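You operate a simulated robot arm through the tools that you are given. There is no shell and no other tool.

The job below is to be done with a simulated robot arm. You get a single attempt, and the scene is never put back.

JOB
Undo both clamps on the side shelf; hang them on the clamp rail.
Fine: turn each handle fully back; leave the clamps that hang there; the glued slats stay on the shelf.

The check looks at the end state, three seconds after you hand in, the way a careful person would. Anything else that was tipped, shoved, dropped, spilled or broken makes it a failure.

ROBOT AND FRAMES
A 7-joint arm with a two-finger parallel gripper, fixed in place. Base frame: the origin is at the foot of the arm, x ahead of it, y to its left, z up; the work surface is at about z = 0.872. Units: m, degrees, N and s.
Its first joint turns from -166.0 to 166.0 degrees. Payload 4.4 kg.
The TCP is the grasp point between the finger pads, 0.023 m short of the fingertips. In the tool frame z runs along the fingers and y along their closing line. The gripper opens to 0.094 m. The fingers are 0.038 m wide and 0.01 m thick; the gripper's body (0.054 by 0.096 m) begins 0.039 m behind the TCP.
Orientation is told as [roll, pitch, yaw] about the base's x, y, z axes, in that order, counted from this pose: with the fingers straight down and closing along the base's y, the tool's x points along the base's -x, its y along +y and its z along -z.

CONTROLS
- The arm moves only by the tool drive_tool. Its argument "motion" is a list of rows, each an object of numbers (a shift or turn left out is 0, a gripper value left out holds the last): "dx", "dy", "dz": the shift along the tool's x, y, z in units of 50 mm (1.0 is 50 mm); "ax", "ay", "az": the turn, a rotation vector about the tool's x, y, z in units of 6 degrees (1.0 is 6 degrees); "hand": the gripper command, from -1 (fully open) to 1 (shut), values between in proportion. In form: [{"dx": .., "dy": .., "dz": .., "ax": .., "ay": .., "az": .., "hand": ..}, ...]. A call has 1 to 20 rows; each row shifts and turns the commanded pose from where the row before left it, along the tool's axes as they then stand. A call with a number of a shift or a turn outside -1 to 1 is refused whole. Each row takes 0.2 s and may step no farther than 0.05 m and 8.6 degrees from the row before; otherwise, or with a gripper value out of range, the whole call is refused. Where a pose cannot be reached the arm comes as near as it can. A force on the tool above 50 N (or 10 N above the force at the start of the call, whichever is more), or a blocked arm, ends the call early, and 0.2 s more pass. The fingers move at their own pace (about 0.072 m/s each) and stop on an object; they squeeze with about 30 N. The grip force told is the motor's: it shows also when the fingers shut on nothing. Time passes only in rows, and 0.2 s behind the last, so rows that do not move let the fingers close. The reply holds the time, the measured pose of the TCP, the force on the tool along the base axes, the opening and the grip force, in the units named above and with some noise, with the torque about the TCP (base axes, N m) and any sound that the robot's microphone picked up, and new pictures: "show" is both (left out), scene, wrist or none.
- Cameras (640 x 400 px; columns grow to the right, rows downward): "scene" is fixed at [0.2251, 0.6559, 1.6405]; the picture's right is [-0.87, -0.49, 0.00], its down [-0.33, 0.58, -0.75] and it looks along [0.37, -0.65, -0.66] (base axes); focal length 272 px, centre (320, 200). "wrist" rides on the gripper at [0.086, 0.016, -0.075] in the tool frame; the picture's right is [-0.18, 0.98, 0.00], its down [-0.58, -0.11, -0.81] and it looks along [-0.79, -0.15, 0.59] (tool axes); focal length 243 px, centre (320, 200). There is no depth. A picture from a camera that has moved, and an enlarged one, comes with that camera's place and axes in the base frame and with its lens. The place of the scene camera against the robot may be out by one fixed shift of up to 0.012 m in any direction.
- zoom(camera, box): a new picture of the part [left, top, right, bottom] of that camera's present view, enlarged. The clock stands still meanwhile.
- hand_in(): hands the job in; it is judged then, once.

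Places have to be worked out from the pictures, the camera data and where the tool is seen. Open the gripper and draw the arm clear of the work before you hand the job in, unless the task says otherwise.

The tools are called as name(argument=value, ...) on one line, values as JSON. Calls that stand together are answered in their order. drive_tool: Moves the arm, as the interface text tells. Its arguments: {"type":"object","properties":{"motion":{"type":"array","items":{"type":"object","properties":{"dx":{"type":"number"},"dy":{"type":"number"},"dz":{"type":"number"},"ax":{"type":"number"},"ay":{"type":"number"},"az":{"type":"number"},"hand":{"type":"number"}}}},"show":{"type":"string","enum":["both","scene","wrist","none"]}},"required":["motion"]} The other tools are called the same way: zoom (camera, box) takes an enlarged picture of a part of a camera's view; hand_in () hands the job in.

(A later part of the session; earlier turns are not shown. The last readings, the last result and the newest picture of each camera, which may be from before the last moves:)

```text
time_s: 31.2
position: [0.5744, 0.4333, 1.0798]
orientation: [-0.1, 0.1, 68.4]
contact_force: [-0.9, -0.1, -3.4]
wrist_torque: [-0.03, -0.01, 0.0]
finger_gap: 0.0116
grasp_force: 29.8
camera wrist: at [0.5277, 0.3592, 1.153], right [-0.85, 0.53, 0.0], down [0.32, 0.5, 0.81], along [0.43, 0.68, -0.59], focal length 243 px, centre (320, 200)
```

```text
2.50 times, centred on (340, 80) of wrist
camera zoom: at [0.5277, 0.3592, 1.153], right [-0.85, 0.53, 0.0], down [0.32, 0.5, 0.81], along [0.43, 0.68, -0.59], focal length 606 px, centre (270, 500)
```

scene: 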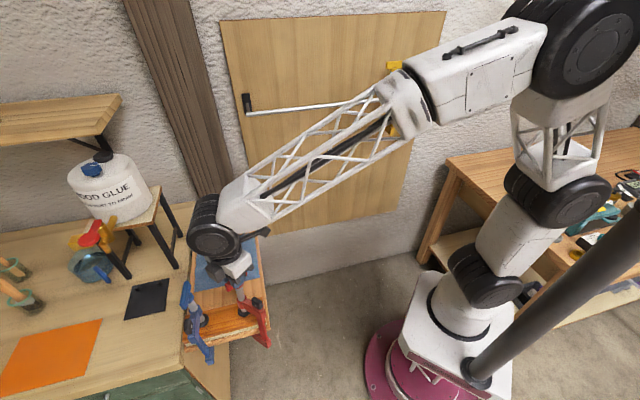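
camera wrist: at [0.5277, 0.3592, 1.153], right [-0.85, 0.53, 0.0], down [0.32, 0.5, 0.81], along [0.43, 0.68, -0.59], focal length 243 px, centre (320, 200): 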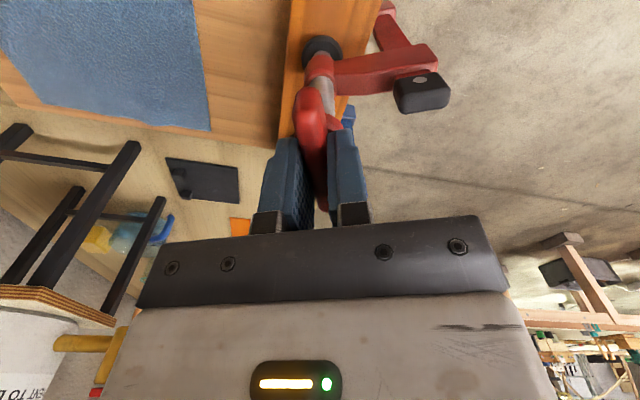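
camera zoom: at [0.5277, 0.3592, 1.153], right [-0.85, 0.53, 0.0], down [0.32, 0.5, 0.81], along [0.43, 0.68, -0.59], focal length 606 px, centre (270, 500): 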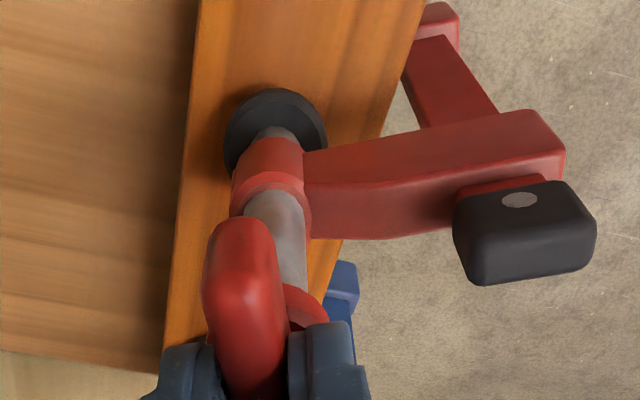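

It follows freely now; it weighs roughly 3–5 N. I rotate the remaining ~24° clockwise so the jaw points straight towards the wall again.

drive_tool(motion=[{"az": 1}, {"az": 1}, {"az": 1}, {"az": 1}, {}], show="both")

zoom(camera="scene", box=[180, 220, 270, 370])

zoom(camera="wrist", box=[220, 0, 460, 160])

```text
time_s: 32.4
position: [0.5736, 0.4338, 1.0788]
orientation: [0.0, -0.1, 44.4]
contact_force: [-1.9, 0.4, -4.2]
wrist_torque: [-0.05, 0.15, 0.03]
finger_gap: 0.0115
grasp_force: 30.3
camera wrist: at [0.5017, 0.3848, 1.1525], right [-0.56, 0.83, 0.0], down [0.49, 0.33, 0.81], along [0.67, 0.45, -0.59], focal length 243 px, centre (320, 200)
```

scene: 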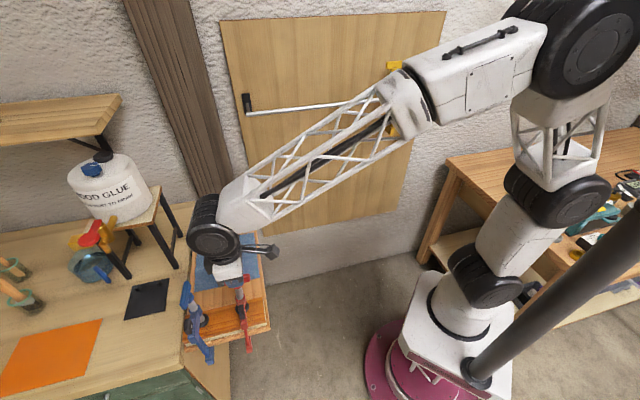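
wrist: 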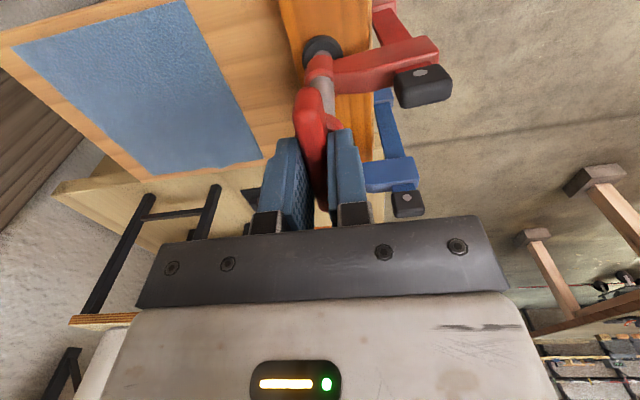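

```text
2.67 times, centred on (225, 295) of scene
camera zoom: at [0.2251, 0.6559, 1.6405], right [-0.87, -0.49, 0.0], down [-0.33, 0.58, -0.75], along [0.37, -0.65, -0.66], focal length 725 px, centre (573, -53)
```

zoom: 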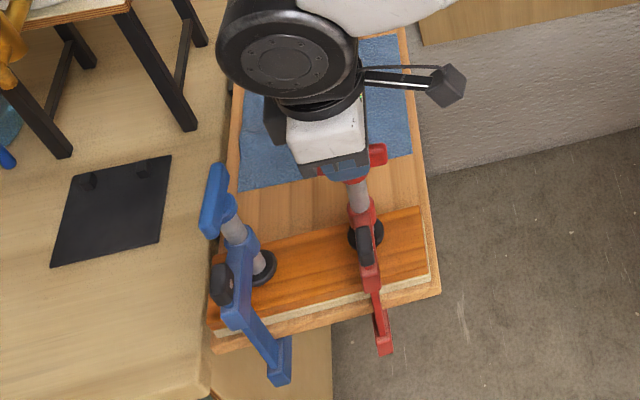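

```text
2.50 times, centred on (340, 80) of wrist
camera zoom: at [0.5017, 0.3848, 1.1525], right [-0.56, 0.83, 0.0], down [0.49, 0.33, 0.81], along [0.67, 0.45, -0.59], focal length 606 px, centre (270, 500)
```

zoom: 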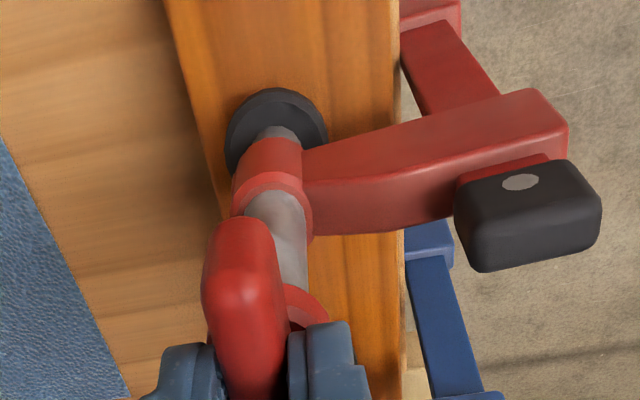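

The body is aligned with the wall direction again and hangs free with about 4 N. I slide it out along -n (tool +y) gently, watching the force.

drive_tool(motion=[{"dy": 0.15}, {"dy": 0.15}, {"dy": 0.2}, {"dy": 0.2}], show="scene")

zoom(camera="scene", box=[165, 210, 285, 370])

```text
time_s: 33.4
position: [0.5499, 0.4587, 1.079]
orientation: [0.0, 0.0, 44.4]
contact_force: [-0.1, 0.8, -3.3]
wrist_torque: [-0.11, -0.09, -0.01]
finger_gap: 0.0114
grasp_force: 30.3
```

scene: 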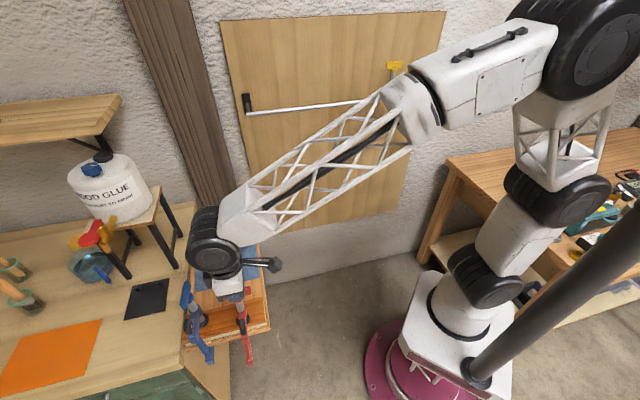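

```text
2.50 times, centred on (225, 290) of scene
camera zoom: at [0.2251, 0.6559, 1.6405], right [-0.87, -0.49, 0.0], down [-0.33, 0.58, -0.75], along [0.37, -0.65, -0.66], focal length 680 px, centre (558, -25)
```

zoom: 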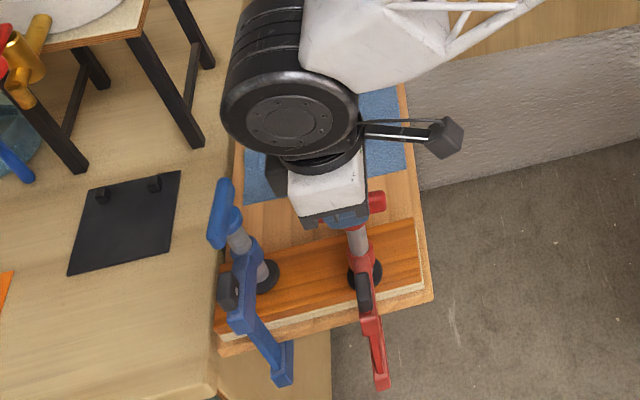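

It slides out freely (3.3 N, the clamp's weight) and the slats haven't moved. I continue out another 90 mm and then lift.

drive_tool(motion=[{"dy": 0.4}, {"dy": 0.4}, {"dy": 0.5}, {"dy": 0.5}, {"dy": 0.5}, {"dz": -0.5}, {"dz": -0.5}], show="both")

zoom(camera="scene", box=[165, 210, 285, 370])

```text
time_s: 35.0
position: [0.4687, 0.5396, 1.129]
orientation: [0.0, 0.0, 44.5]
contact_force: [0.4, 0.1, -3.4]
wrist_torque: [-0.11, -0.08, -0.01]
finger_gap: 0.0117
grasp_force: 30.0
camera wrist: at [0.3969, 0.4905, 1.2026], right [-0.56, 0.83, 0.0], down [0.49, 0.33, 0.81], along [0.67, 0.45, -0.59], focal length 243 px, centre (320, 200)
```

scene: 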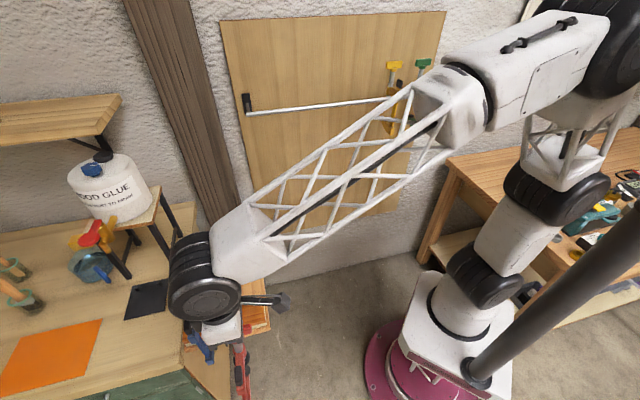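
wrist: 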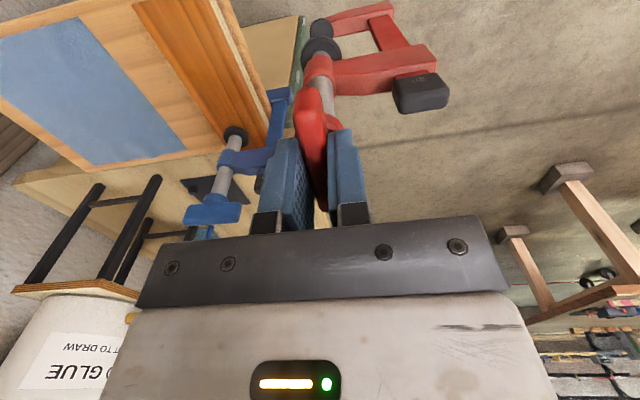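

```text
2.50 times, centred on (225, 290) of scene
camera zoom: at [0.2251, 0.6559, 1.6405], right [-0.87, -0.49, 0.0], down [-0.33, 0.58, -0.75], along [0.37, -0.65, -0.66], focal length 680 px, centre (558, -25)
```

zoom: 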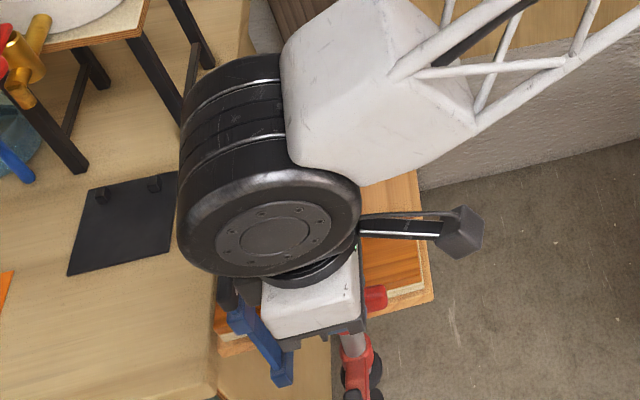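

The red clamp is off the shelf and hanging in the gripper. I take a close look at its geometry and at the rail.

zoom(camera="wrist", box=[260, 0, 460, 130])

zoom(camera="scene", box=[360, 40, 450, 150])

```text
3.08 times, centred on (360, 65) of wrist
camera zoom: at [0.3969, 0.4905, 1.2026], right [-0.56, 0.83, 0.0], down [0.49, 0.33, 0.81], along [0.67, 0.45, -0.59], focal length 746 px, centre (197, 615)
```

zoom: 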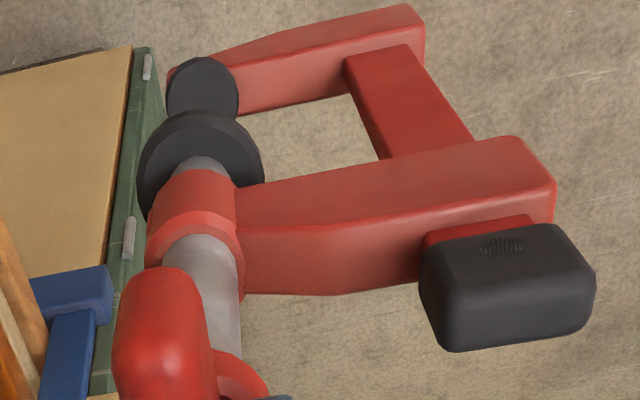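

```text
3.64 times, centred on (405, 95) of scene
camera zoom: at [0.2251, 0.6559, 1.6405], right [-0.87, -0.49, 0.0], down [-0.33, 0.58, -0.75], along [0.37, -0.65, -0.66], focal length 989 px, centre (11, 582)
```

zoom: 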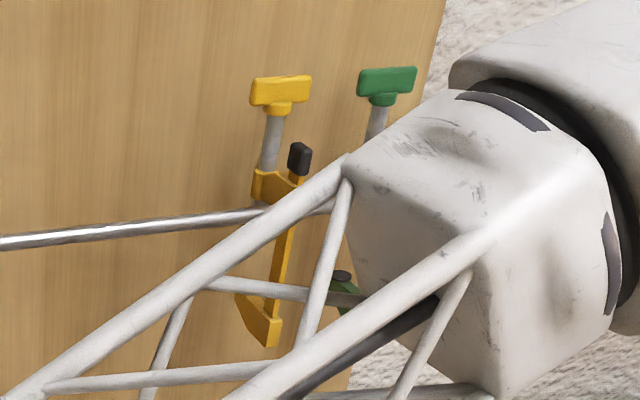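

The wing now stands perpendicular to the jaw, just like on the hanging clamps, and the body was only dragged after about 96° of relative turn. That hints the handle reached its stop, and I will verify it at the rail. I now raise the clamp high and carry it towards the rail, stopping about 0.15 m short.

drive_tool(motion=[{"dz": -0.5}, {"dz": -0.9}, {"dz": -0.9}, {"dz": -0.9}, {"dz": -0.9}, {"dz": -0.9}, {"dz": -0.9}, {"dz": -0.5}, {}], show="both")

```text
time_s: 37.0
position: [0.4684, 0.5422, 1.4484]
orientation: [0.0, 0.1, 44.5]
contact_force: [-0.1, -0.4, -4.1]
wrist_torque: [-0.13, -0.04, -0.03]
finger_gap: 0.0116
grasp_force: 29.4
camera wrist: at [0.3968, 0.4905, 1.5233], right [-0.56, 0.83, 0.0], down [0.49, 0.33, 0.81], along [0.67, 0.45, -0.59], focal length 243 px, centre (320, 200)
```

scene: 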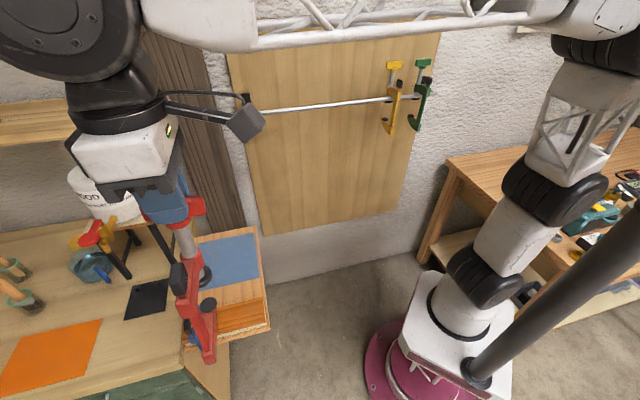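
wrist: 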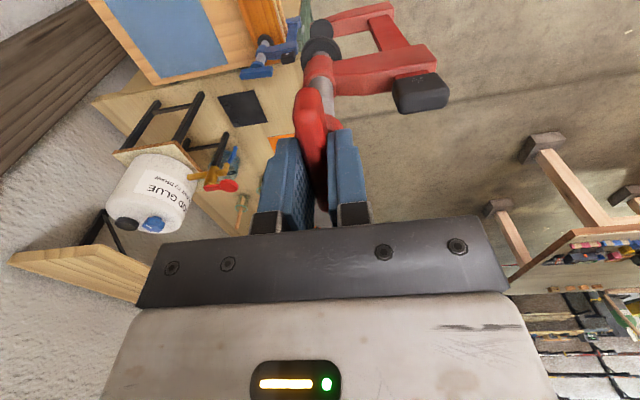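

The scene now has a clear close view of the clamp in hand; I zoom in to measure screw and pad against the hanging ones.

zoom(camera="scene", box=[110, 170, 270, 370])

zoom(camera="scene", box=[360, 45, 450, 145])

```text
2.00 times, centred on (190, 270) of scene
camera zoom: at [0.2251, 0.6559, 1.6405], right [-0.87, -0.49, 0.0], down [-0.33, 0.58, -0.75], along [0.37, -0.65, -0.66], focal length 544 px, centre (580, 60)
```

zoom: 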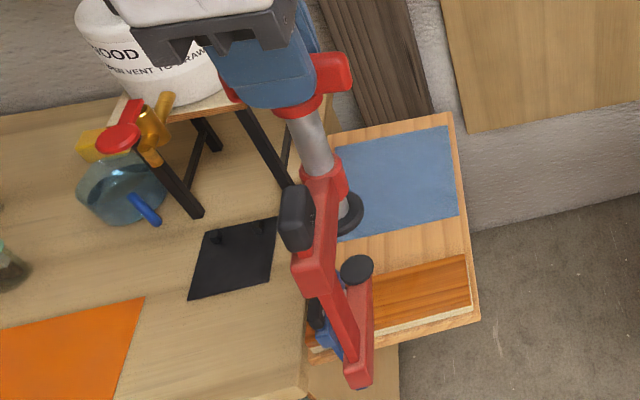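

```text
4.00 times, centred on (405, 95) of scene
camera zoom: at [0.2251, 0.6559, 1.6405], right [-0.87, -0.49, 0.0], down [-0.33, 0.58, -0.75], along [0.37, -0.65, -0.66], focal length 1088 px, centre (-20, 620)
```

zoom: 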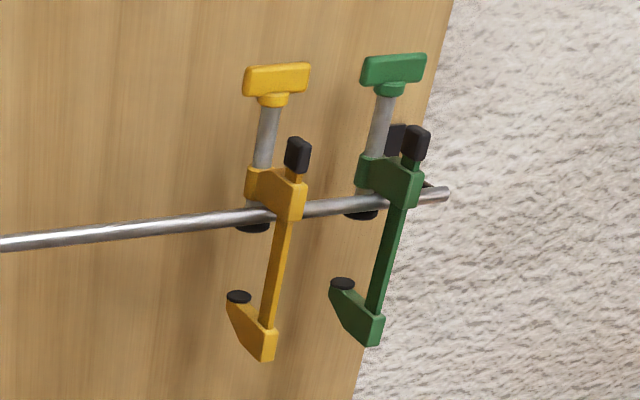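

Red's exposed screw length (about 57 mm) matches the hanging yellow one (about 60 mm), which supports "fully back". Now I carry it over to in front of the rail at l≈0.42, n≈0.48, still high.

drive_tool(motion=[{"dx": 0.25, "dy": -0.45}, {"dx": 0.453, "dy": -0.818}, {"dx": 0.453, "dy": -0.818}, {"dx": 0.453, "dy": -0.818}, {"dx": 0.453, "dy": -0.818}, {"dx": 0.453, "dy": -0.818}, {"dx": 0.453, "dy": -0.818}, {"dx": 0.453, "dy": -0.818}, {"dx": 0.453, "dy": -0.818}, {"dx": 0.453, "dy": -0.818}, {"dx": 0.453, "dy": -0.818}, {"dx": 0.453, "dy": -0.818}, {"dx": 0.453, "dy": -0.818}, {"dx": 0.2, "dy": -0.36}, {}], show="both")

```text
time_s: 40.2
position: [0.6318, -0.0448, 1.4484]
orientation: [-0.1, 0.0, 44.4]
contact_force: [0.1, 0.1, -3.9]
wrist_torque: [-0.12, -0.06, 0.0]
finger_gap: 0.0117
grasp_force: 30.1
camera wrist: at [0.5596, -0.0949, 1.5231], right [-0.56, 0.83, 0.0], down [0.49, 0.33, 0.81], along [0.67, 0.45, -0.59], focal length 243 px, centre (320, 200)
```

scene: 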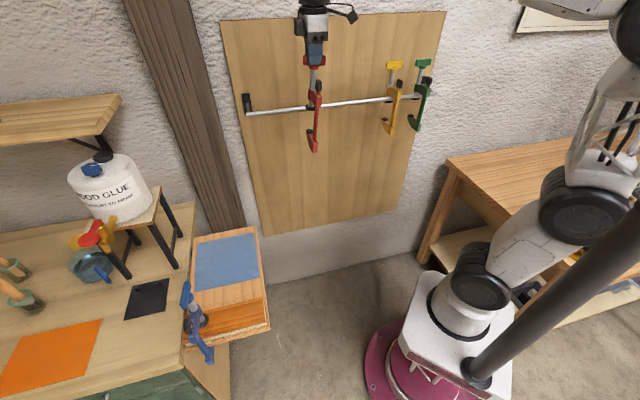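
wrist: 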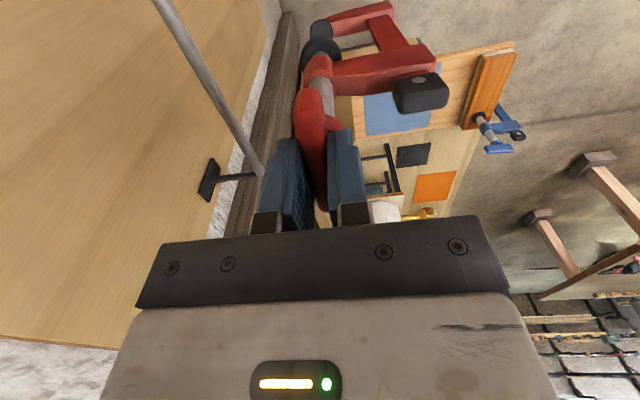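

Very useful side view: the rail runs past the clamp at the wall side. I zoom to measure the rail, bracket and panel precisely.

zoom(camera="wrist", box=[140, 0, 300, 210])

zoom(camera="wrist", box=[260, 0, 460, 130])

zoom(camera="scene", box=[225, 0, 445, 160])

```text
1.90 times, centred on (220, 105) of wrist
camera zoom: at [0.5596, -0.0949, 1.5231], right [-0.56, 0.83, 0.0], down [0.49, 0.33, 0.81], along [0.67, 0.45, -0.59], focal length 462 px, centre (510, 381)
```

zoom: 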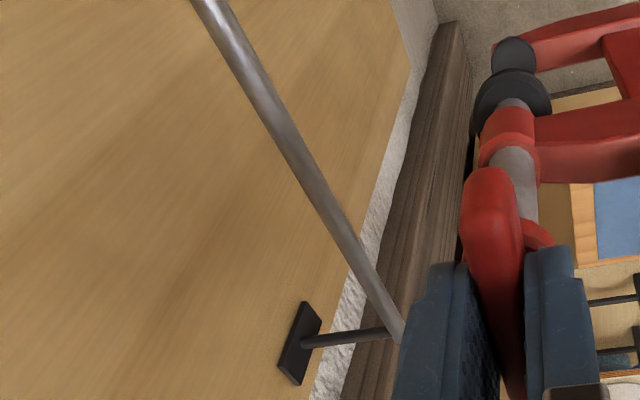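

```text
3.08 times, centred on (360, 65) of wrist
camera zoom: at [0.5596, -0.0949, 1.5231], right [-0.56, 0.83, 0.0], down [0.49, 0.33, 0.81], along [0.67, 0.45, -0.59], focal length 746 px, centre (197, 615)
```

zoom: 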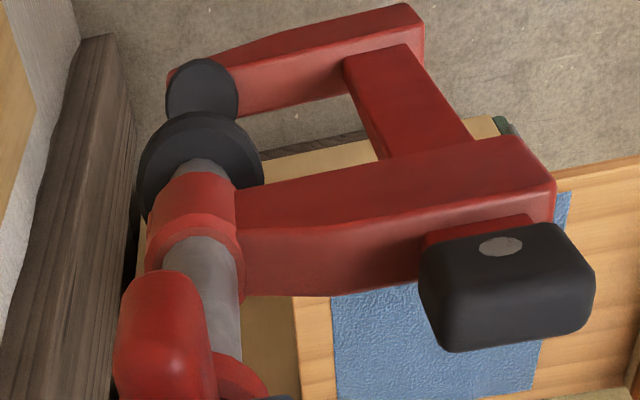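

```text
2.50 times, centred on (335, 80) of scene
camera zoom: at [0.2251, 0.6559, 1.6405], right [-0.87, -0.49, 0.0], down [-0.33, 0.58, -0.75], along [0.37, -0.65, -0.66], focal length 680 px, centre (282, 500)
```

zoom: 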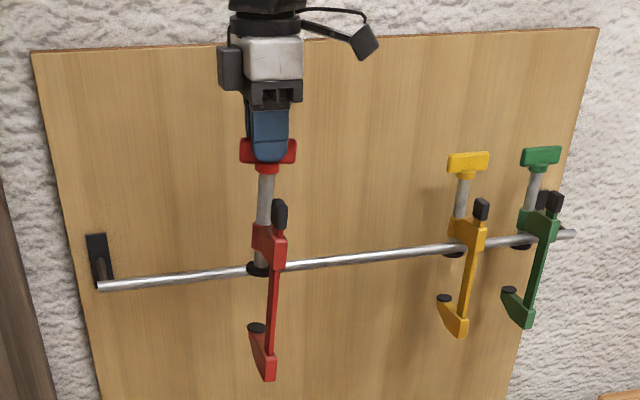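

From this view the rail is at n≈0.614, z≈1.25, the panel about 0.088 beyond, and rail diameter about 13 mm. The clamp's pad bottom is about 0.134 below the TCP and the lower jaw pad about 0.187 below. So I set TCP z≈1.416 for the rail to enter the throat, and approach to about 20 mm short of the rail.

drive_tool(motion=[{"dz": 0.32}, {"dz": 0.32}, {"dy": -0.6}, {"dy": -0.6}, {"dy": -0.4}, {}], show="both")

zoom(camera="wrist", box=[200, 0, 440, 150])

zoom(camera="scene", box=[260, 0, 380, 160])

```text
time_s: 41.6
position: [0.6884, -0.1027, 1.416]
orientation: [0.0, 0.1, 44.5]
contact_force: [0.6, -0.1, -4.4]
wrist_torque: [-0.1, -0.05, 0.04]
finger_gap: 0.0115
grasp_force: 29.5
camera wrist: at [0.6157, -0.1508, 1.4889], right [-0.56, 0.83, 0.0], down [0.49, 0.33, 0.81], along [0.67, 0.45, -0.59], focal length 243 px, centre (320, 200)
```

scene: 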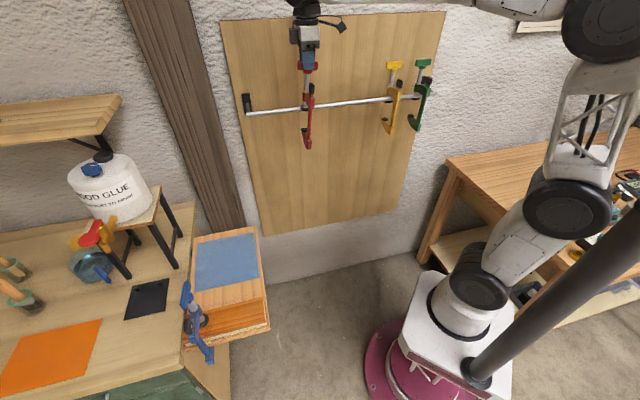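
wrist: 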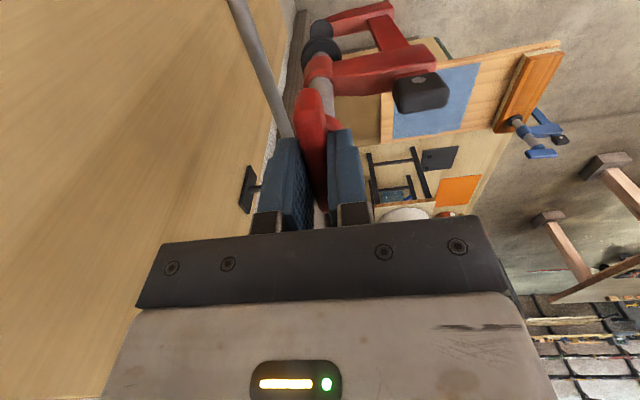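

```text
2.67 times, centred on (320, 75) of wrist
camera zoom: at [0.6157, -0.1508, 1.4889], right [-0.56, 0.83, 0.0], down [0.49, 0.33, 0.81], along [0.67, 0.45, -0.59], focal length 647 px, centre (320, 533)
```

zoom: 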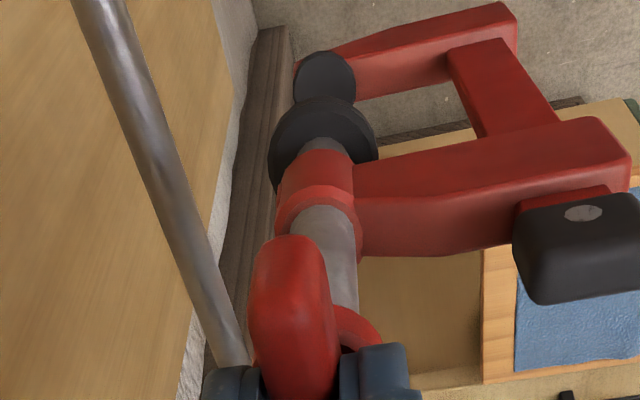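

```text
2.50 times, centred on (320, 80) of scene
camera zoom: at [0.2251, 0.6559, 1.6405], right [-0.87, -0.49, 0.0], down [-0.33, 0.58, -0.75], along [0.37, -0.65, -0.66], focal length 680 px, centre (320, 500)
```

zoom: 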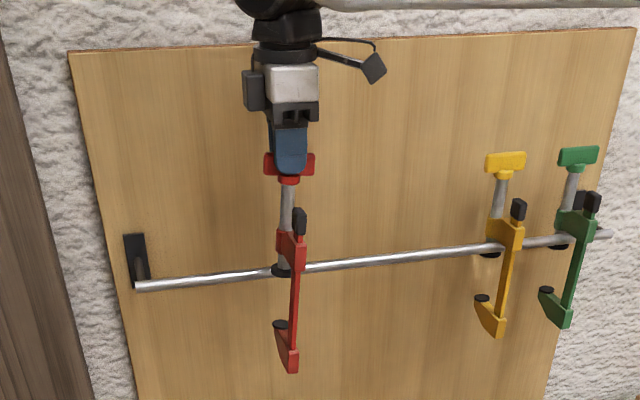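

Two views together give the rail at n≈0.619, z≈1.247 and the panel at n≈0.715. I lower 12 mm to centre the throat on the rail and advance in two stages, checking for contact.

drive_tool(motion=[{"dz": 0.24}, {"dy": -0.4}, {"dy": -0.4}, {"dy": -0.3}, {}], show="both")

zoom(camera="wrist", box=[200, 0, 440, 150])

zoom(camera="scene", box=[260, 0, 380, 160])

```text
time_s: 42.8
position: [0.7264, -0.142, 1.4049]
orientation: [-0.1, 0.0, 44.4]
contact_force: [1.2, 0.3, -3.4]
wrist_torque: [-0.14, -0.06, -0.03]
finger_gap: 0.0115
grasp_force: 29.9
camera wrist: at [0.6533, -0.1908, 1.4785], right [-0.56, 0.83, 0.0], down [0.49, 0.33, 0.81], along [0.67, 0.45, -0.59], focal length 243 px, centre (320, 200)
```

scene: 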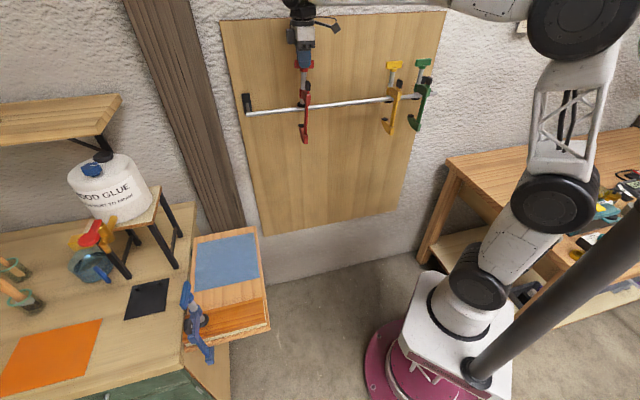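
wrist: 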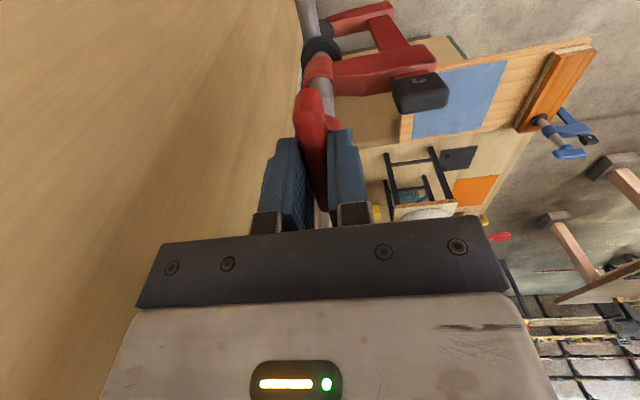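

```text
2.67 times, centred on (320, 75) of wrist
camera zoom: at [0.6533, -0.1908, 1.4785], right [-0.56, 0.83, 0.0], down [0.49, 0.33, 0.81], along [0.67, 0.45, -0.59], focal length 647 px, centre (320, 533)
```

zoom: 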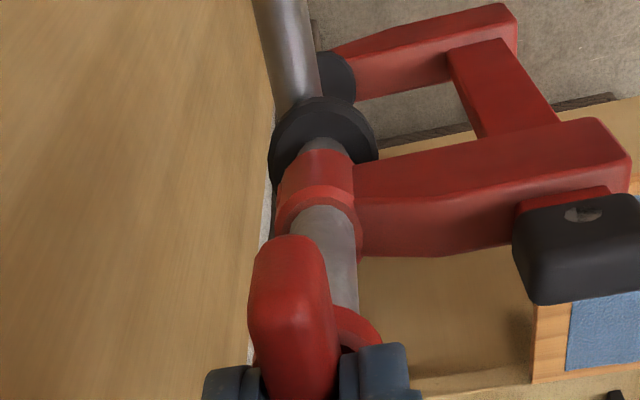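

```text
2.50 times, centred on (320, 80) of scene
camera zoom: at [0.2251, 0.6559, 1.6405], right [-0.87, -0.49, 0.0], down [-0.33, 0.58, -0.75], along [0.37, -0.65, -0.66], focal length 680 px, centre (320, 500)
```

zoom: 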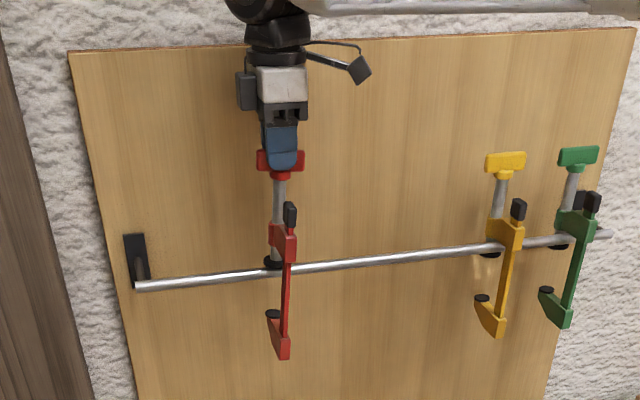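

The rail is now under the pad, inside the throat, with no contact. I advance another 34 mm so the rail lies between pad and bar.

drive_tool(motion=[{"dy": -0.25}, {"dy": -0.25}, {"dy": -0.18}, {}], show="both")

zoom(camera="wrist", box=[200, 0, 440, 150])

zoom(camera="scene", box=[260, 20, 350, 150])

```text
time_s: 43.8
position: [0.75, -0.1657, 1.4047]
orientation: [0.0, 0.0, 44.6]
contact_force: [-1.0, 0.4, -4.9]
wrist_torque: [-0.1, -0.06, 0.01]
finger_gap: 0.0114
grasp_force: 29.7
camera wrist: at [0.678, -0.2157, 1.4782], right [-0.56, 0.83, 0.0], down [0.49, 0.33, 0.81], along [0.67, 0.45, -0.59], focal length 243 px, centre (320, 200)
```

scene: 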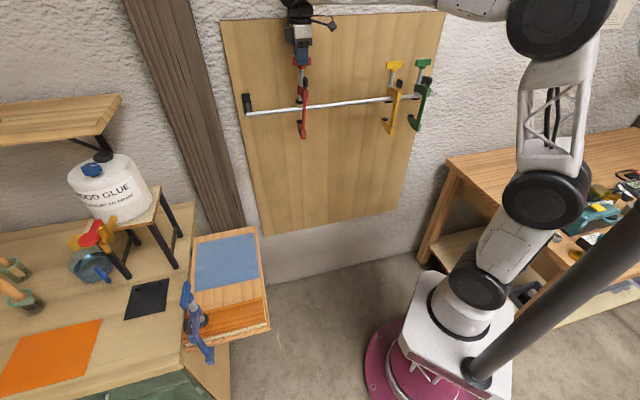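
wrist: 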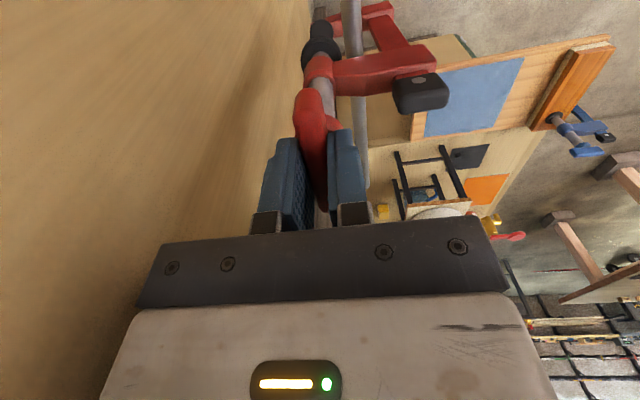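

```text
2.67 times, centred on (320, 75) of wrist
camera zoom: at [0.678, -0.2157, 1.4782], right [-0.56, 0.83, 0.0], down [0.49, 0.33, 0.81], along [0.67, 0.45, -0.59], focal length 647 px, centre (320, 533)
```

zoom: 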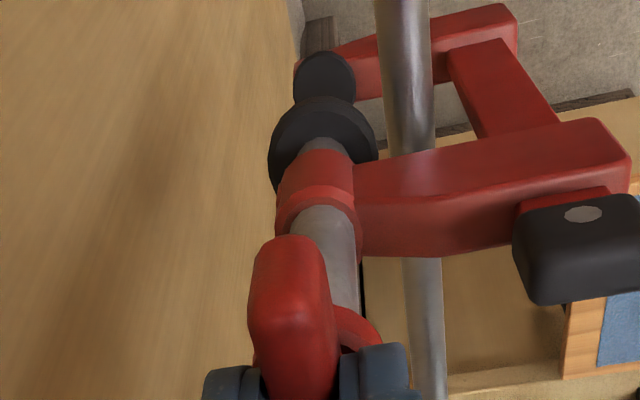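

```text
3.08 times, centred on (305, 85) of scene
camera zoom: at [0.2251, 0.6559, 1.6405], right [-0.87, -0.49, 0.0], down [-0.33, 0.58, -0.75], along [0.37, -0.65, -0.66], focal length 836 px, centre (366, 554)
```

zoom: 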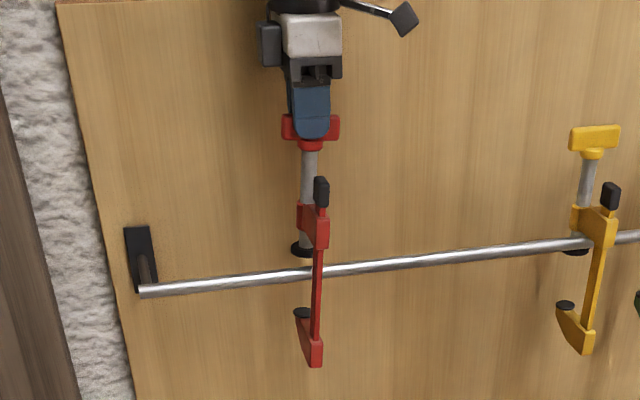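

The rail is midway between pad and bar. I lower the clamp: 40 mm first, then small steps until the arm rests on the rail.

drive_tool(motion=[{"dz": 0.25}, {"dz": 0.25}, {"dz": 0.2}, {"dz": 0.1}, {}], show="both")

zoom(camera="wrist", box=[200, 0, 440, 150])

zoom(camera="scene", box=[260, 20, 350, 150])

```text
time_s: 45.0
position: [0.7511, -0.1663, 1.3652]
orientation: [-0.1, -0.1, 44.5]
contact_force: [5.1, -2.7, 23.7]
wrist_torque: [0.11, -0.14, -0.14]
finger_gap: 0.0116
grasp_force: 30.0
camera wrist: at [0.6779, -0.2159, 1.4395], right [-0.56, 0.83, 0.0], down [0.49, 0.33, 0.81], along [0.67, 0.45, -0.59], focal length 243 px, centre (320, 200)
```

scene: 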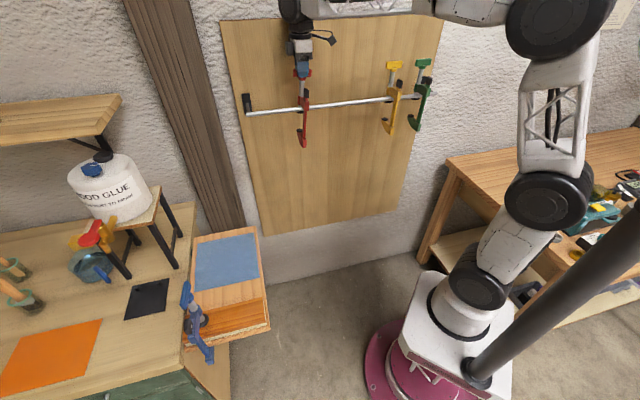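
wrist: 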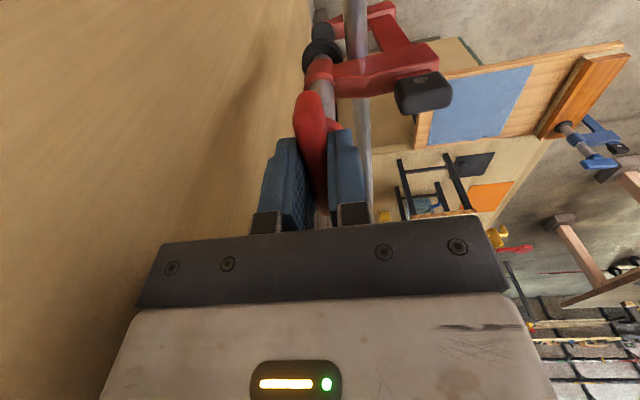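

```text
2.67 times, centred on (320, 75) of wrist
camera zoom: at [0.6779, -0.2159, 1.4395], right [-0.56, 0.83, 0.0], down [0.49, 0.33, 0.81], along [0.67, 0.45, -0.59], focal length 647 px, centre (320, 533)
```

zoom: 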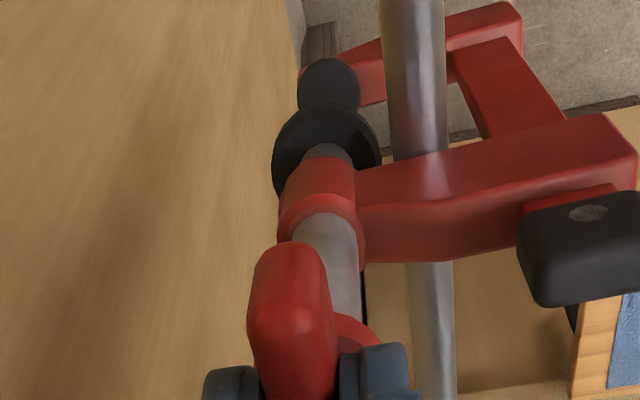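

```text
3.08 times, centred on (305, 85) of scene
camera zoom: at [0.2251, 0.6559, 1.6405], right [-0.87, -0.49, 0.0], down [-0.33, 0.58, -0.75], along [0.37, -0.65, -0.66], focal length 836 px, centre (366, 554)
```

zoom: 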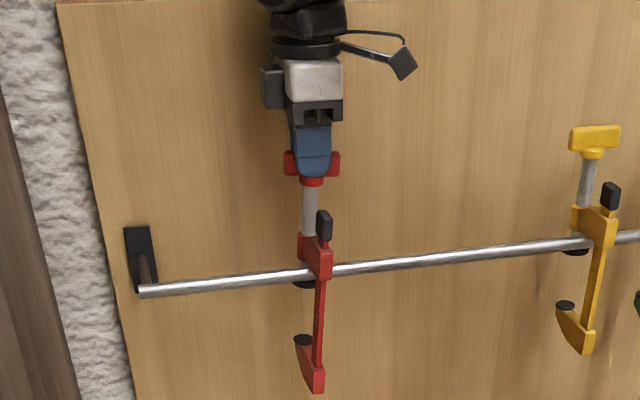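

The arm landed on the rail (+24 N). I ease up about 3.5 mm to take the pressing force off.

drive_tool(motion=[{"dz": -0.05}, {"dz": -0.02}, {}], show="none")

```text
time_s: 45.8
position: [0.7499, -0.166, 1.366]
orientation: [0.0, 0.2, 44.5]
contact_force: [0.8, 0.8, -4.2]
wrist_torque: [-0.16, -0.05, 0.02]
finger_gap: 0.0116
grasp_force: 29.6
```

It now hangs a hair above the rail (-4 N). I shift 5 mm towards the wall so the bar sits close to the rail, lower 1 mm to rest, then open the fingers only partway, since the panel is near.

drive_tool(motion=[{"dy": -0.1}, {"dz": 0.02}, {}], show="none")

```text
time_s: 46.6
position: [0.7531, -0.1681, 1.3663]
orientation: [0.1, 0.0, 44.6]
contact_force: [0.1, 0.3, -3.7]
wrist_torque: [-0.13, -0.07, -0.04]
finger_gap: 0.0113
grasp_force: 30.0
```

drive_tool(motion=[{"dz": 0.02}, {}], show="none")

```text
time_s: 47.2
position: [0.7535, -0.1695, 1.3674]
orientation: [-0.1, -0.1, 44.5]
contact_force: [1.0, -0.6, -1.5]
wrist_torque: [-0.06, -0.1, 0.01]
finger_gap: 0.0115
grasp_force: 29.8
```

The clamp now mostly rests on the rail (-1.5 N). I open the fingers to about 34 mm and check how it settles.

drive_tool(motion=[{"dz": 0.01}, {"hand": 0.65}, {"hand": 0.45}, {"hand": 0.28}, {"hand": 0.28}, {}], show="both")

zoom(camera="wrist", box=[200, 0, 440, 150])

zoom(camera="scene", box=[260, 20, 350, 150])

```text
time_s: 48.6
position: [0.754, -0.1683, 1.3661]
orientation: [0.0, 0.0, 44.5]
contact_force: [0.7, 0.3, -0.5]
wrist_torque: [0.0, -0.02, -0.02]
finger_gap: 0.0336
grasp_force: 0.0
camera wrist: at [0.6812, -0.2186, 1.4401], right [-0.56, 0.83, 0.0], down [0.49, 0.33, 0.81], along [0.67, 0.45, -0.59], focal length 243 px, centre (320, 200)
```

scene: 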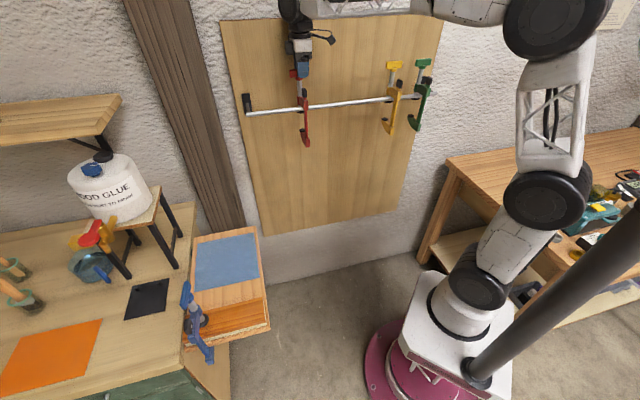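
wrist: 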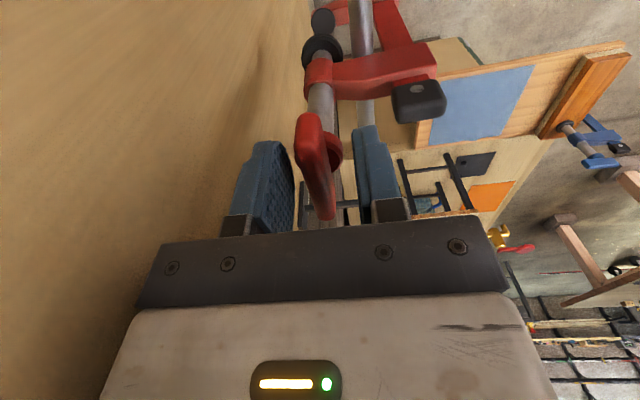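

```text
2.67 times, centred on (320, 75) of wrist
camera zoom: at [0.6812, -0.2186, 1.4401], right [-0.56, 0.83, 0.0], down [0.49, 0.33, 0.81], along [0.67, 0.45, -0.59], focal length 647 px, centre (320, 533)
```

zoom: 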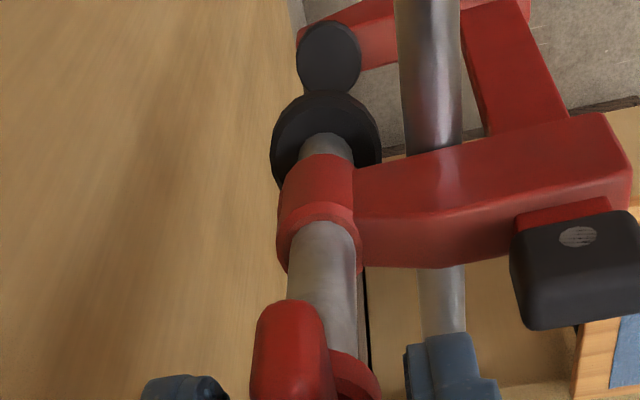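

```text
3.08 times, centred on (305, 85) of scene
camera zoom: at [0.2251, 0.6559, 1.6405], right [-0.87, -0.49, 0.0], down [-0.33, 0.58, -0.75], along [0.37, -0.65, -0.66], focal length 836 px, centre (366, 554)
```

zoom: 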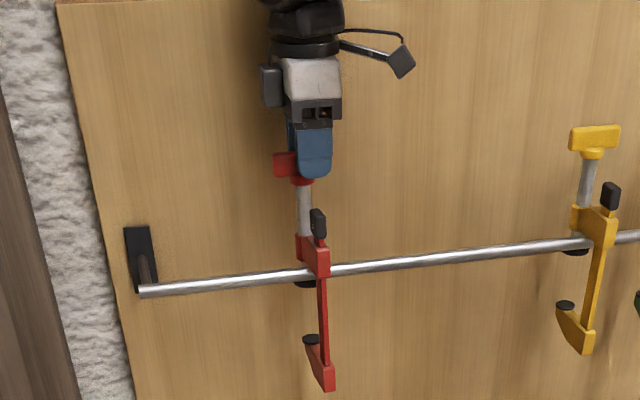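

Released: the clamp stays on the rail but leans a few degrees along the rail. I keep the open fingers around the wing, wait a second, and look again to see whether it settles.

drive_tool(motion=[{}, {}, {}, {}, {}], show="both")

zoom(camera="wrist", box=[200, 0, 440, 150])

zoom(camera="scene", box=[260, 20, 350, 150])

```text
time_s: 49.8
position: [0.7542, -0.1678, 1.3669]
orientation: [-0.1, 0.0, 44.6]
contact_force: [0.1, 0.2, -0.2]
wrist_torque: [0.0, -0.02, 0.01]
finger_gap: 0.034
grasp_force: 0.2
camera wrist: at [0.6812, -0.2186, 1.4401], right [-0.56, 0.83, 0.0], down [0.49, 0.33, 0.81], along [0.67, 0.45, -0.59], focal length 243 px, centre (320, 200)
```

scene: 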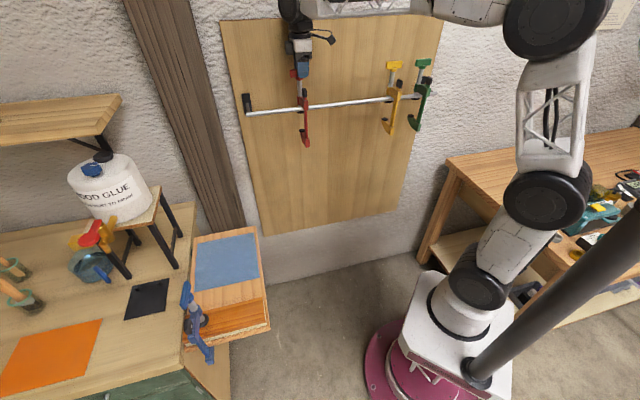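
wrist: 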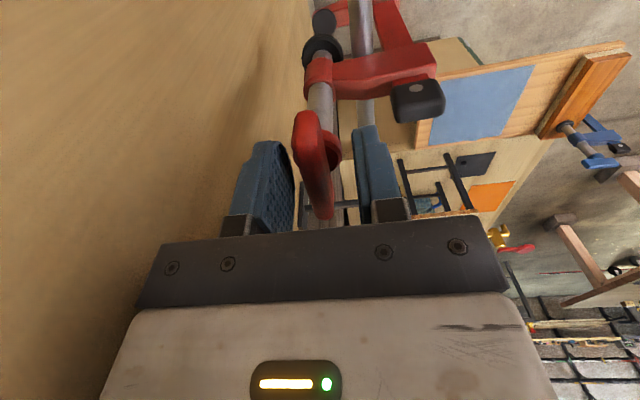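

```text
2.67 times, centred on (320, 75) of wrist
camera zoom: at [0.6812, -0.2186, 1.4401], right [-0.56, 0.83, 0.0], down [0.49, 0.33, 0.81], along [0.67, 0.45, -0.59], focal length 647 px, centre (320, 533)
```

zoom: 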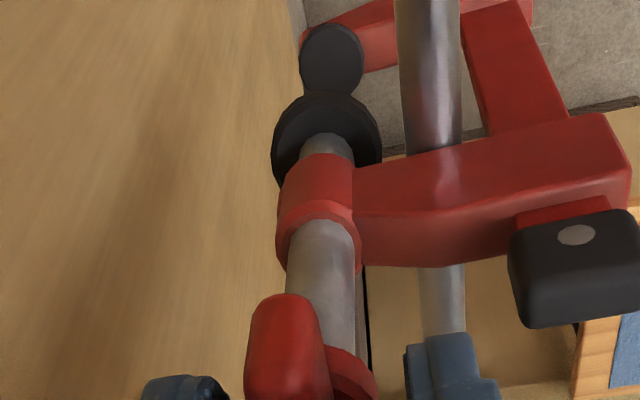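

```text
3.08 times, centred on (305, 85) of scene
camera zoom: at [0.2251, 0.6559, 1.6405], right [-0.87, -0.49, 0.0], down [-0.33, 0.58, -0.75], along [0.37, -0.65, -0.66], focal length 836 px, centre (366, 554)
```

zoom: 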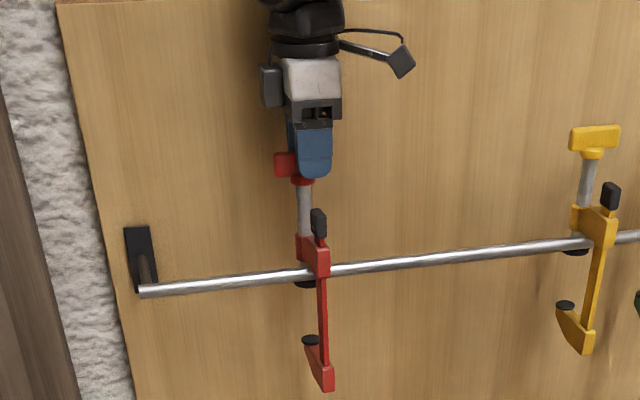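

It is stable, with the bar right against the rail and the exposed screw length equal to yellow's. I raise the open gripper straight up and back away from the wall.

drive_tool(motion=[{"dz": -0.2}, {"dz": -0.4}, {"dz": -0.6}, {"dz": -0.6}, {"dy": 0.5}, {"dy": 0.9}, {"dy": 0.9}, {}], show="both")

zoom(camera="scene", box=[240, 20, 450, 160])

```text
time_s: 51.6
position: [0.6733, -0.0861, 1.4569]
orientation: [0.0, 0.0, 44.5]
contact_force: [0.0, -0.1, -0.2]
wrist_torque: [-0.03, 0.01, -0.04]
finger_gap: 0.0338
grasp_force: 0.2
camera wrist: at [0.6003, -0.1364, 1.5303], right [-0.56, 0.83, 0.0], down [0.49, 0.33, 0.81], along [0.67, 0.45, -0.59], focal length 243 px, centre (320, 200)
```

scene: 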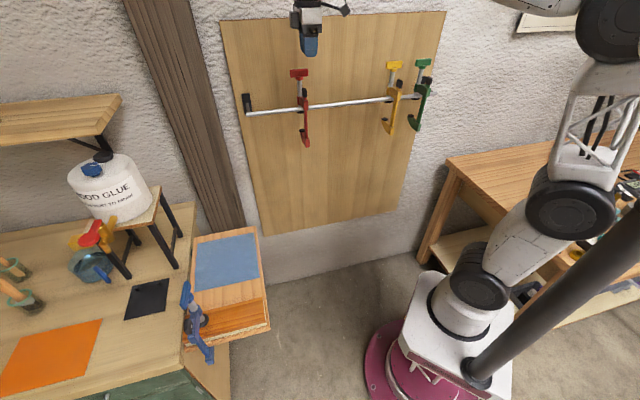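
wrist: 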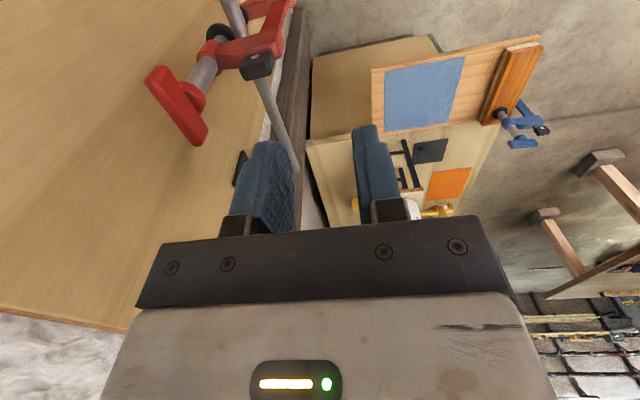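

```text
2.86 times, centred on (345, 90) of scene
camera zoom: at [0.2251, 0.6559, 1.6405], right [-0.87, -0.49, 0.0], down [-0.33, 0.58, -0.75], along [0.37, -0.65, -0.66], focal length 777 px, centre (249, 514)
```

zoom: 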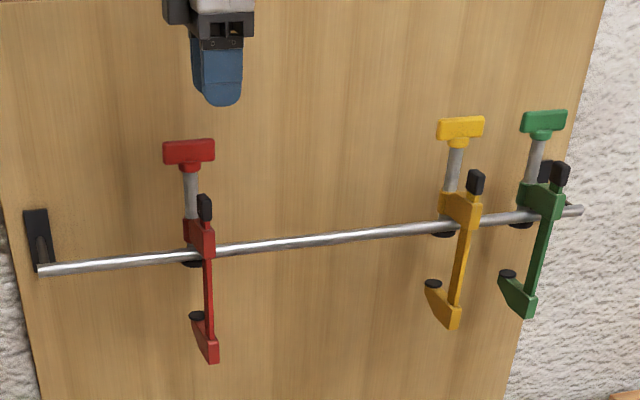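

Red hangs exactly like the yellow and green clamps, with the same handle height and pad position. Now I travel back high to above the blue clamp (n≈0.107, l≈0.829), opening the gripper on the way.

drive_tool(motion=[{"dy": 0.6615, "dx": -0.3}, {"dy": 0.6615, "dx": -0.637}, {"dy": 0.6615, "dx": -0.637}, {"dy": 0.6615, "dx": -0.637, "hand": -1}, {"dy": 0.6615, "dx": -0.637}, {"dy": 0.6615, "dx": -0.637}, {"dy": 0.6615, "dx": -0.637}, {"dy": 0.6615, "dx": -0.637}, {"dy": 0.6615, "dx": -0.637}, {"dy": 0.6615, "dx": -0.637}, {"dy": 0.6615, "dx": -0.637}, {"dy": 0.6615, "dx": -0.637}, {"dy": 0.6615, "dx": -0.637}, {"dx": -0.337}, {}], show="scene")

```text
time_s: 54.8
position: [0.6681, 0.5111, 1.4559]
orientation: [-0.1, 0.0, 44.6]
contact_force: [-0.3, 0.3, -0.4]
wrist_torque: [-0.03, 0.02, -0.01]
finger_gap: 0.094
grasp_force: 0.0
```

scene: 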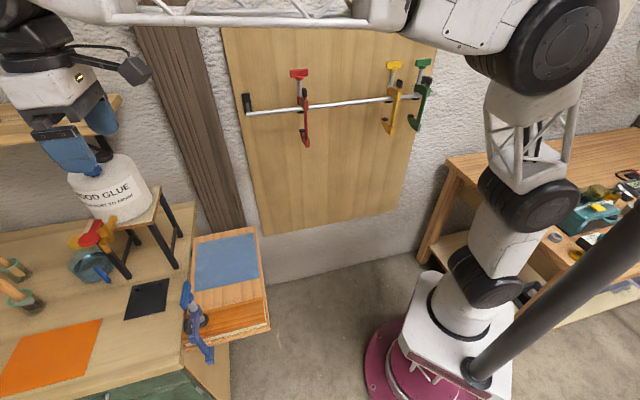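

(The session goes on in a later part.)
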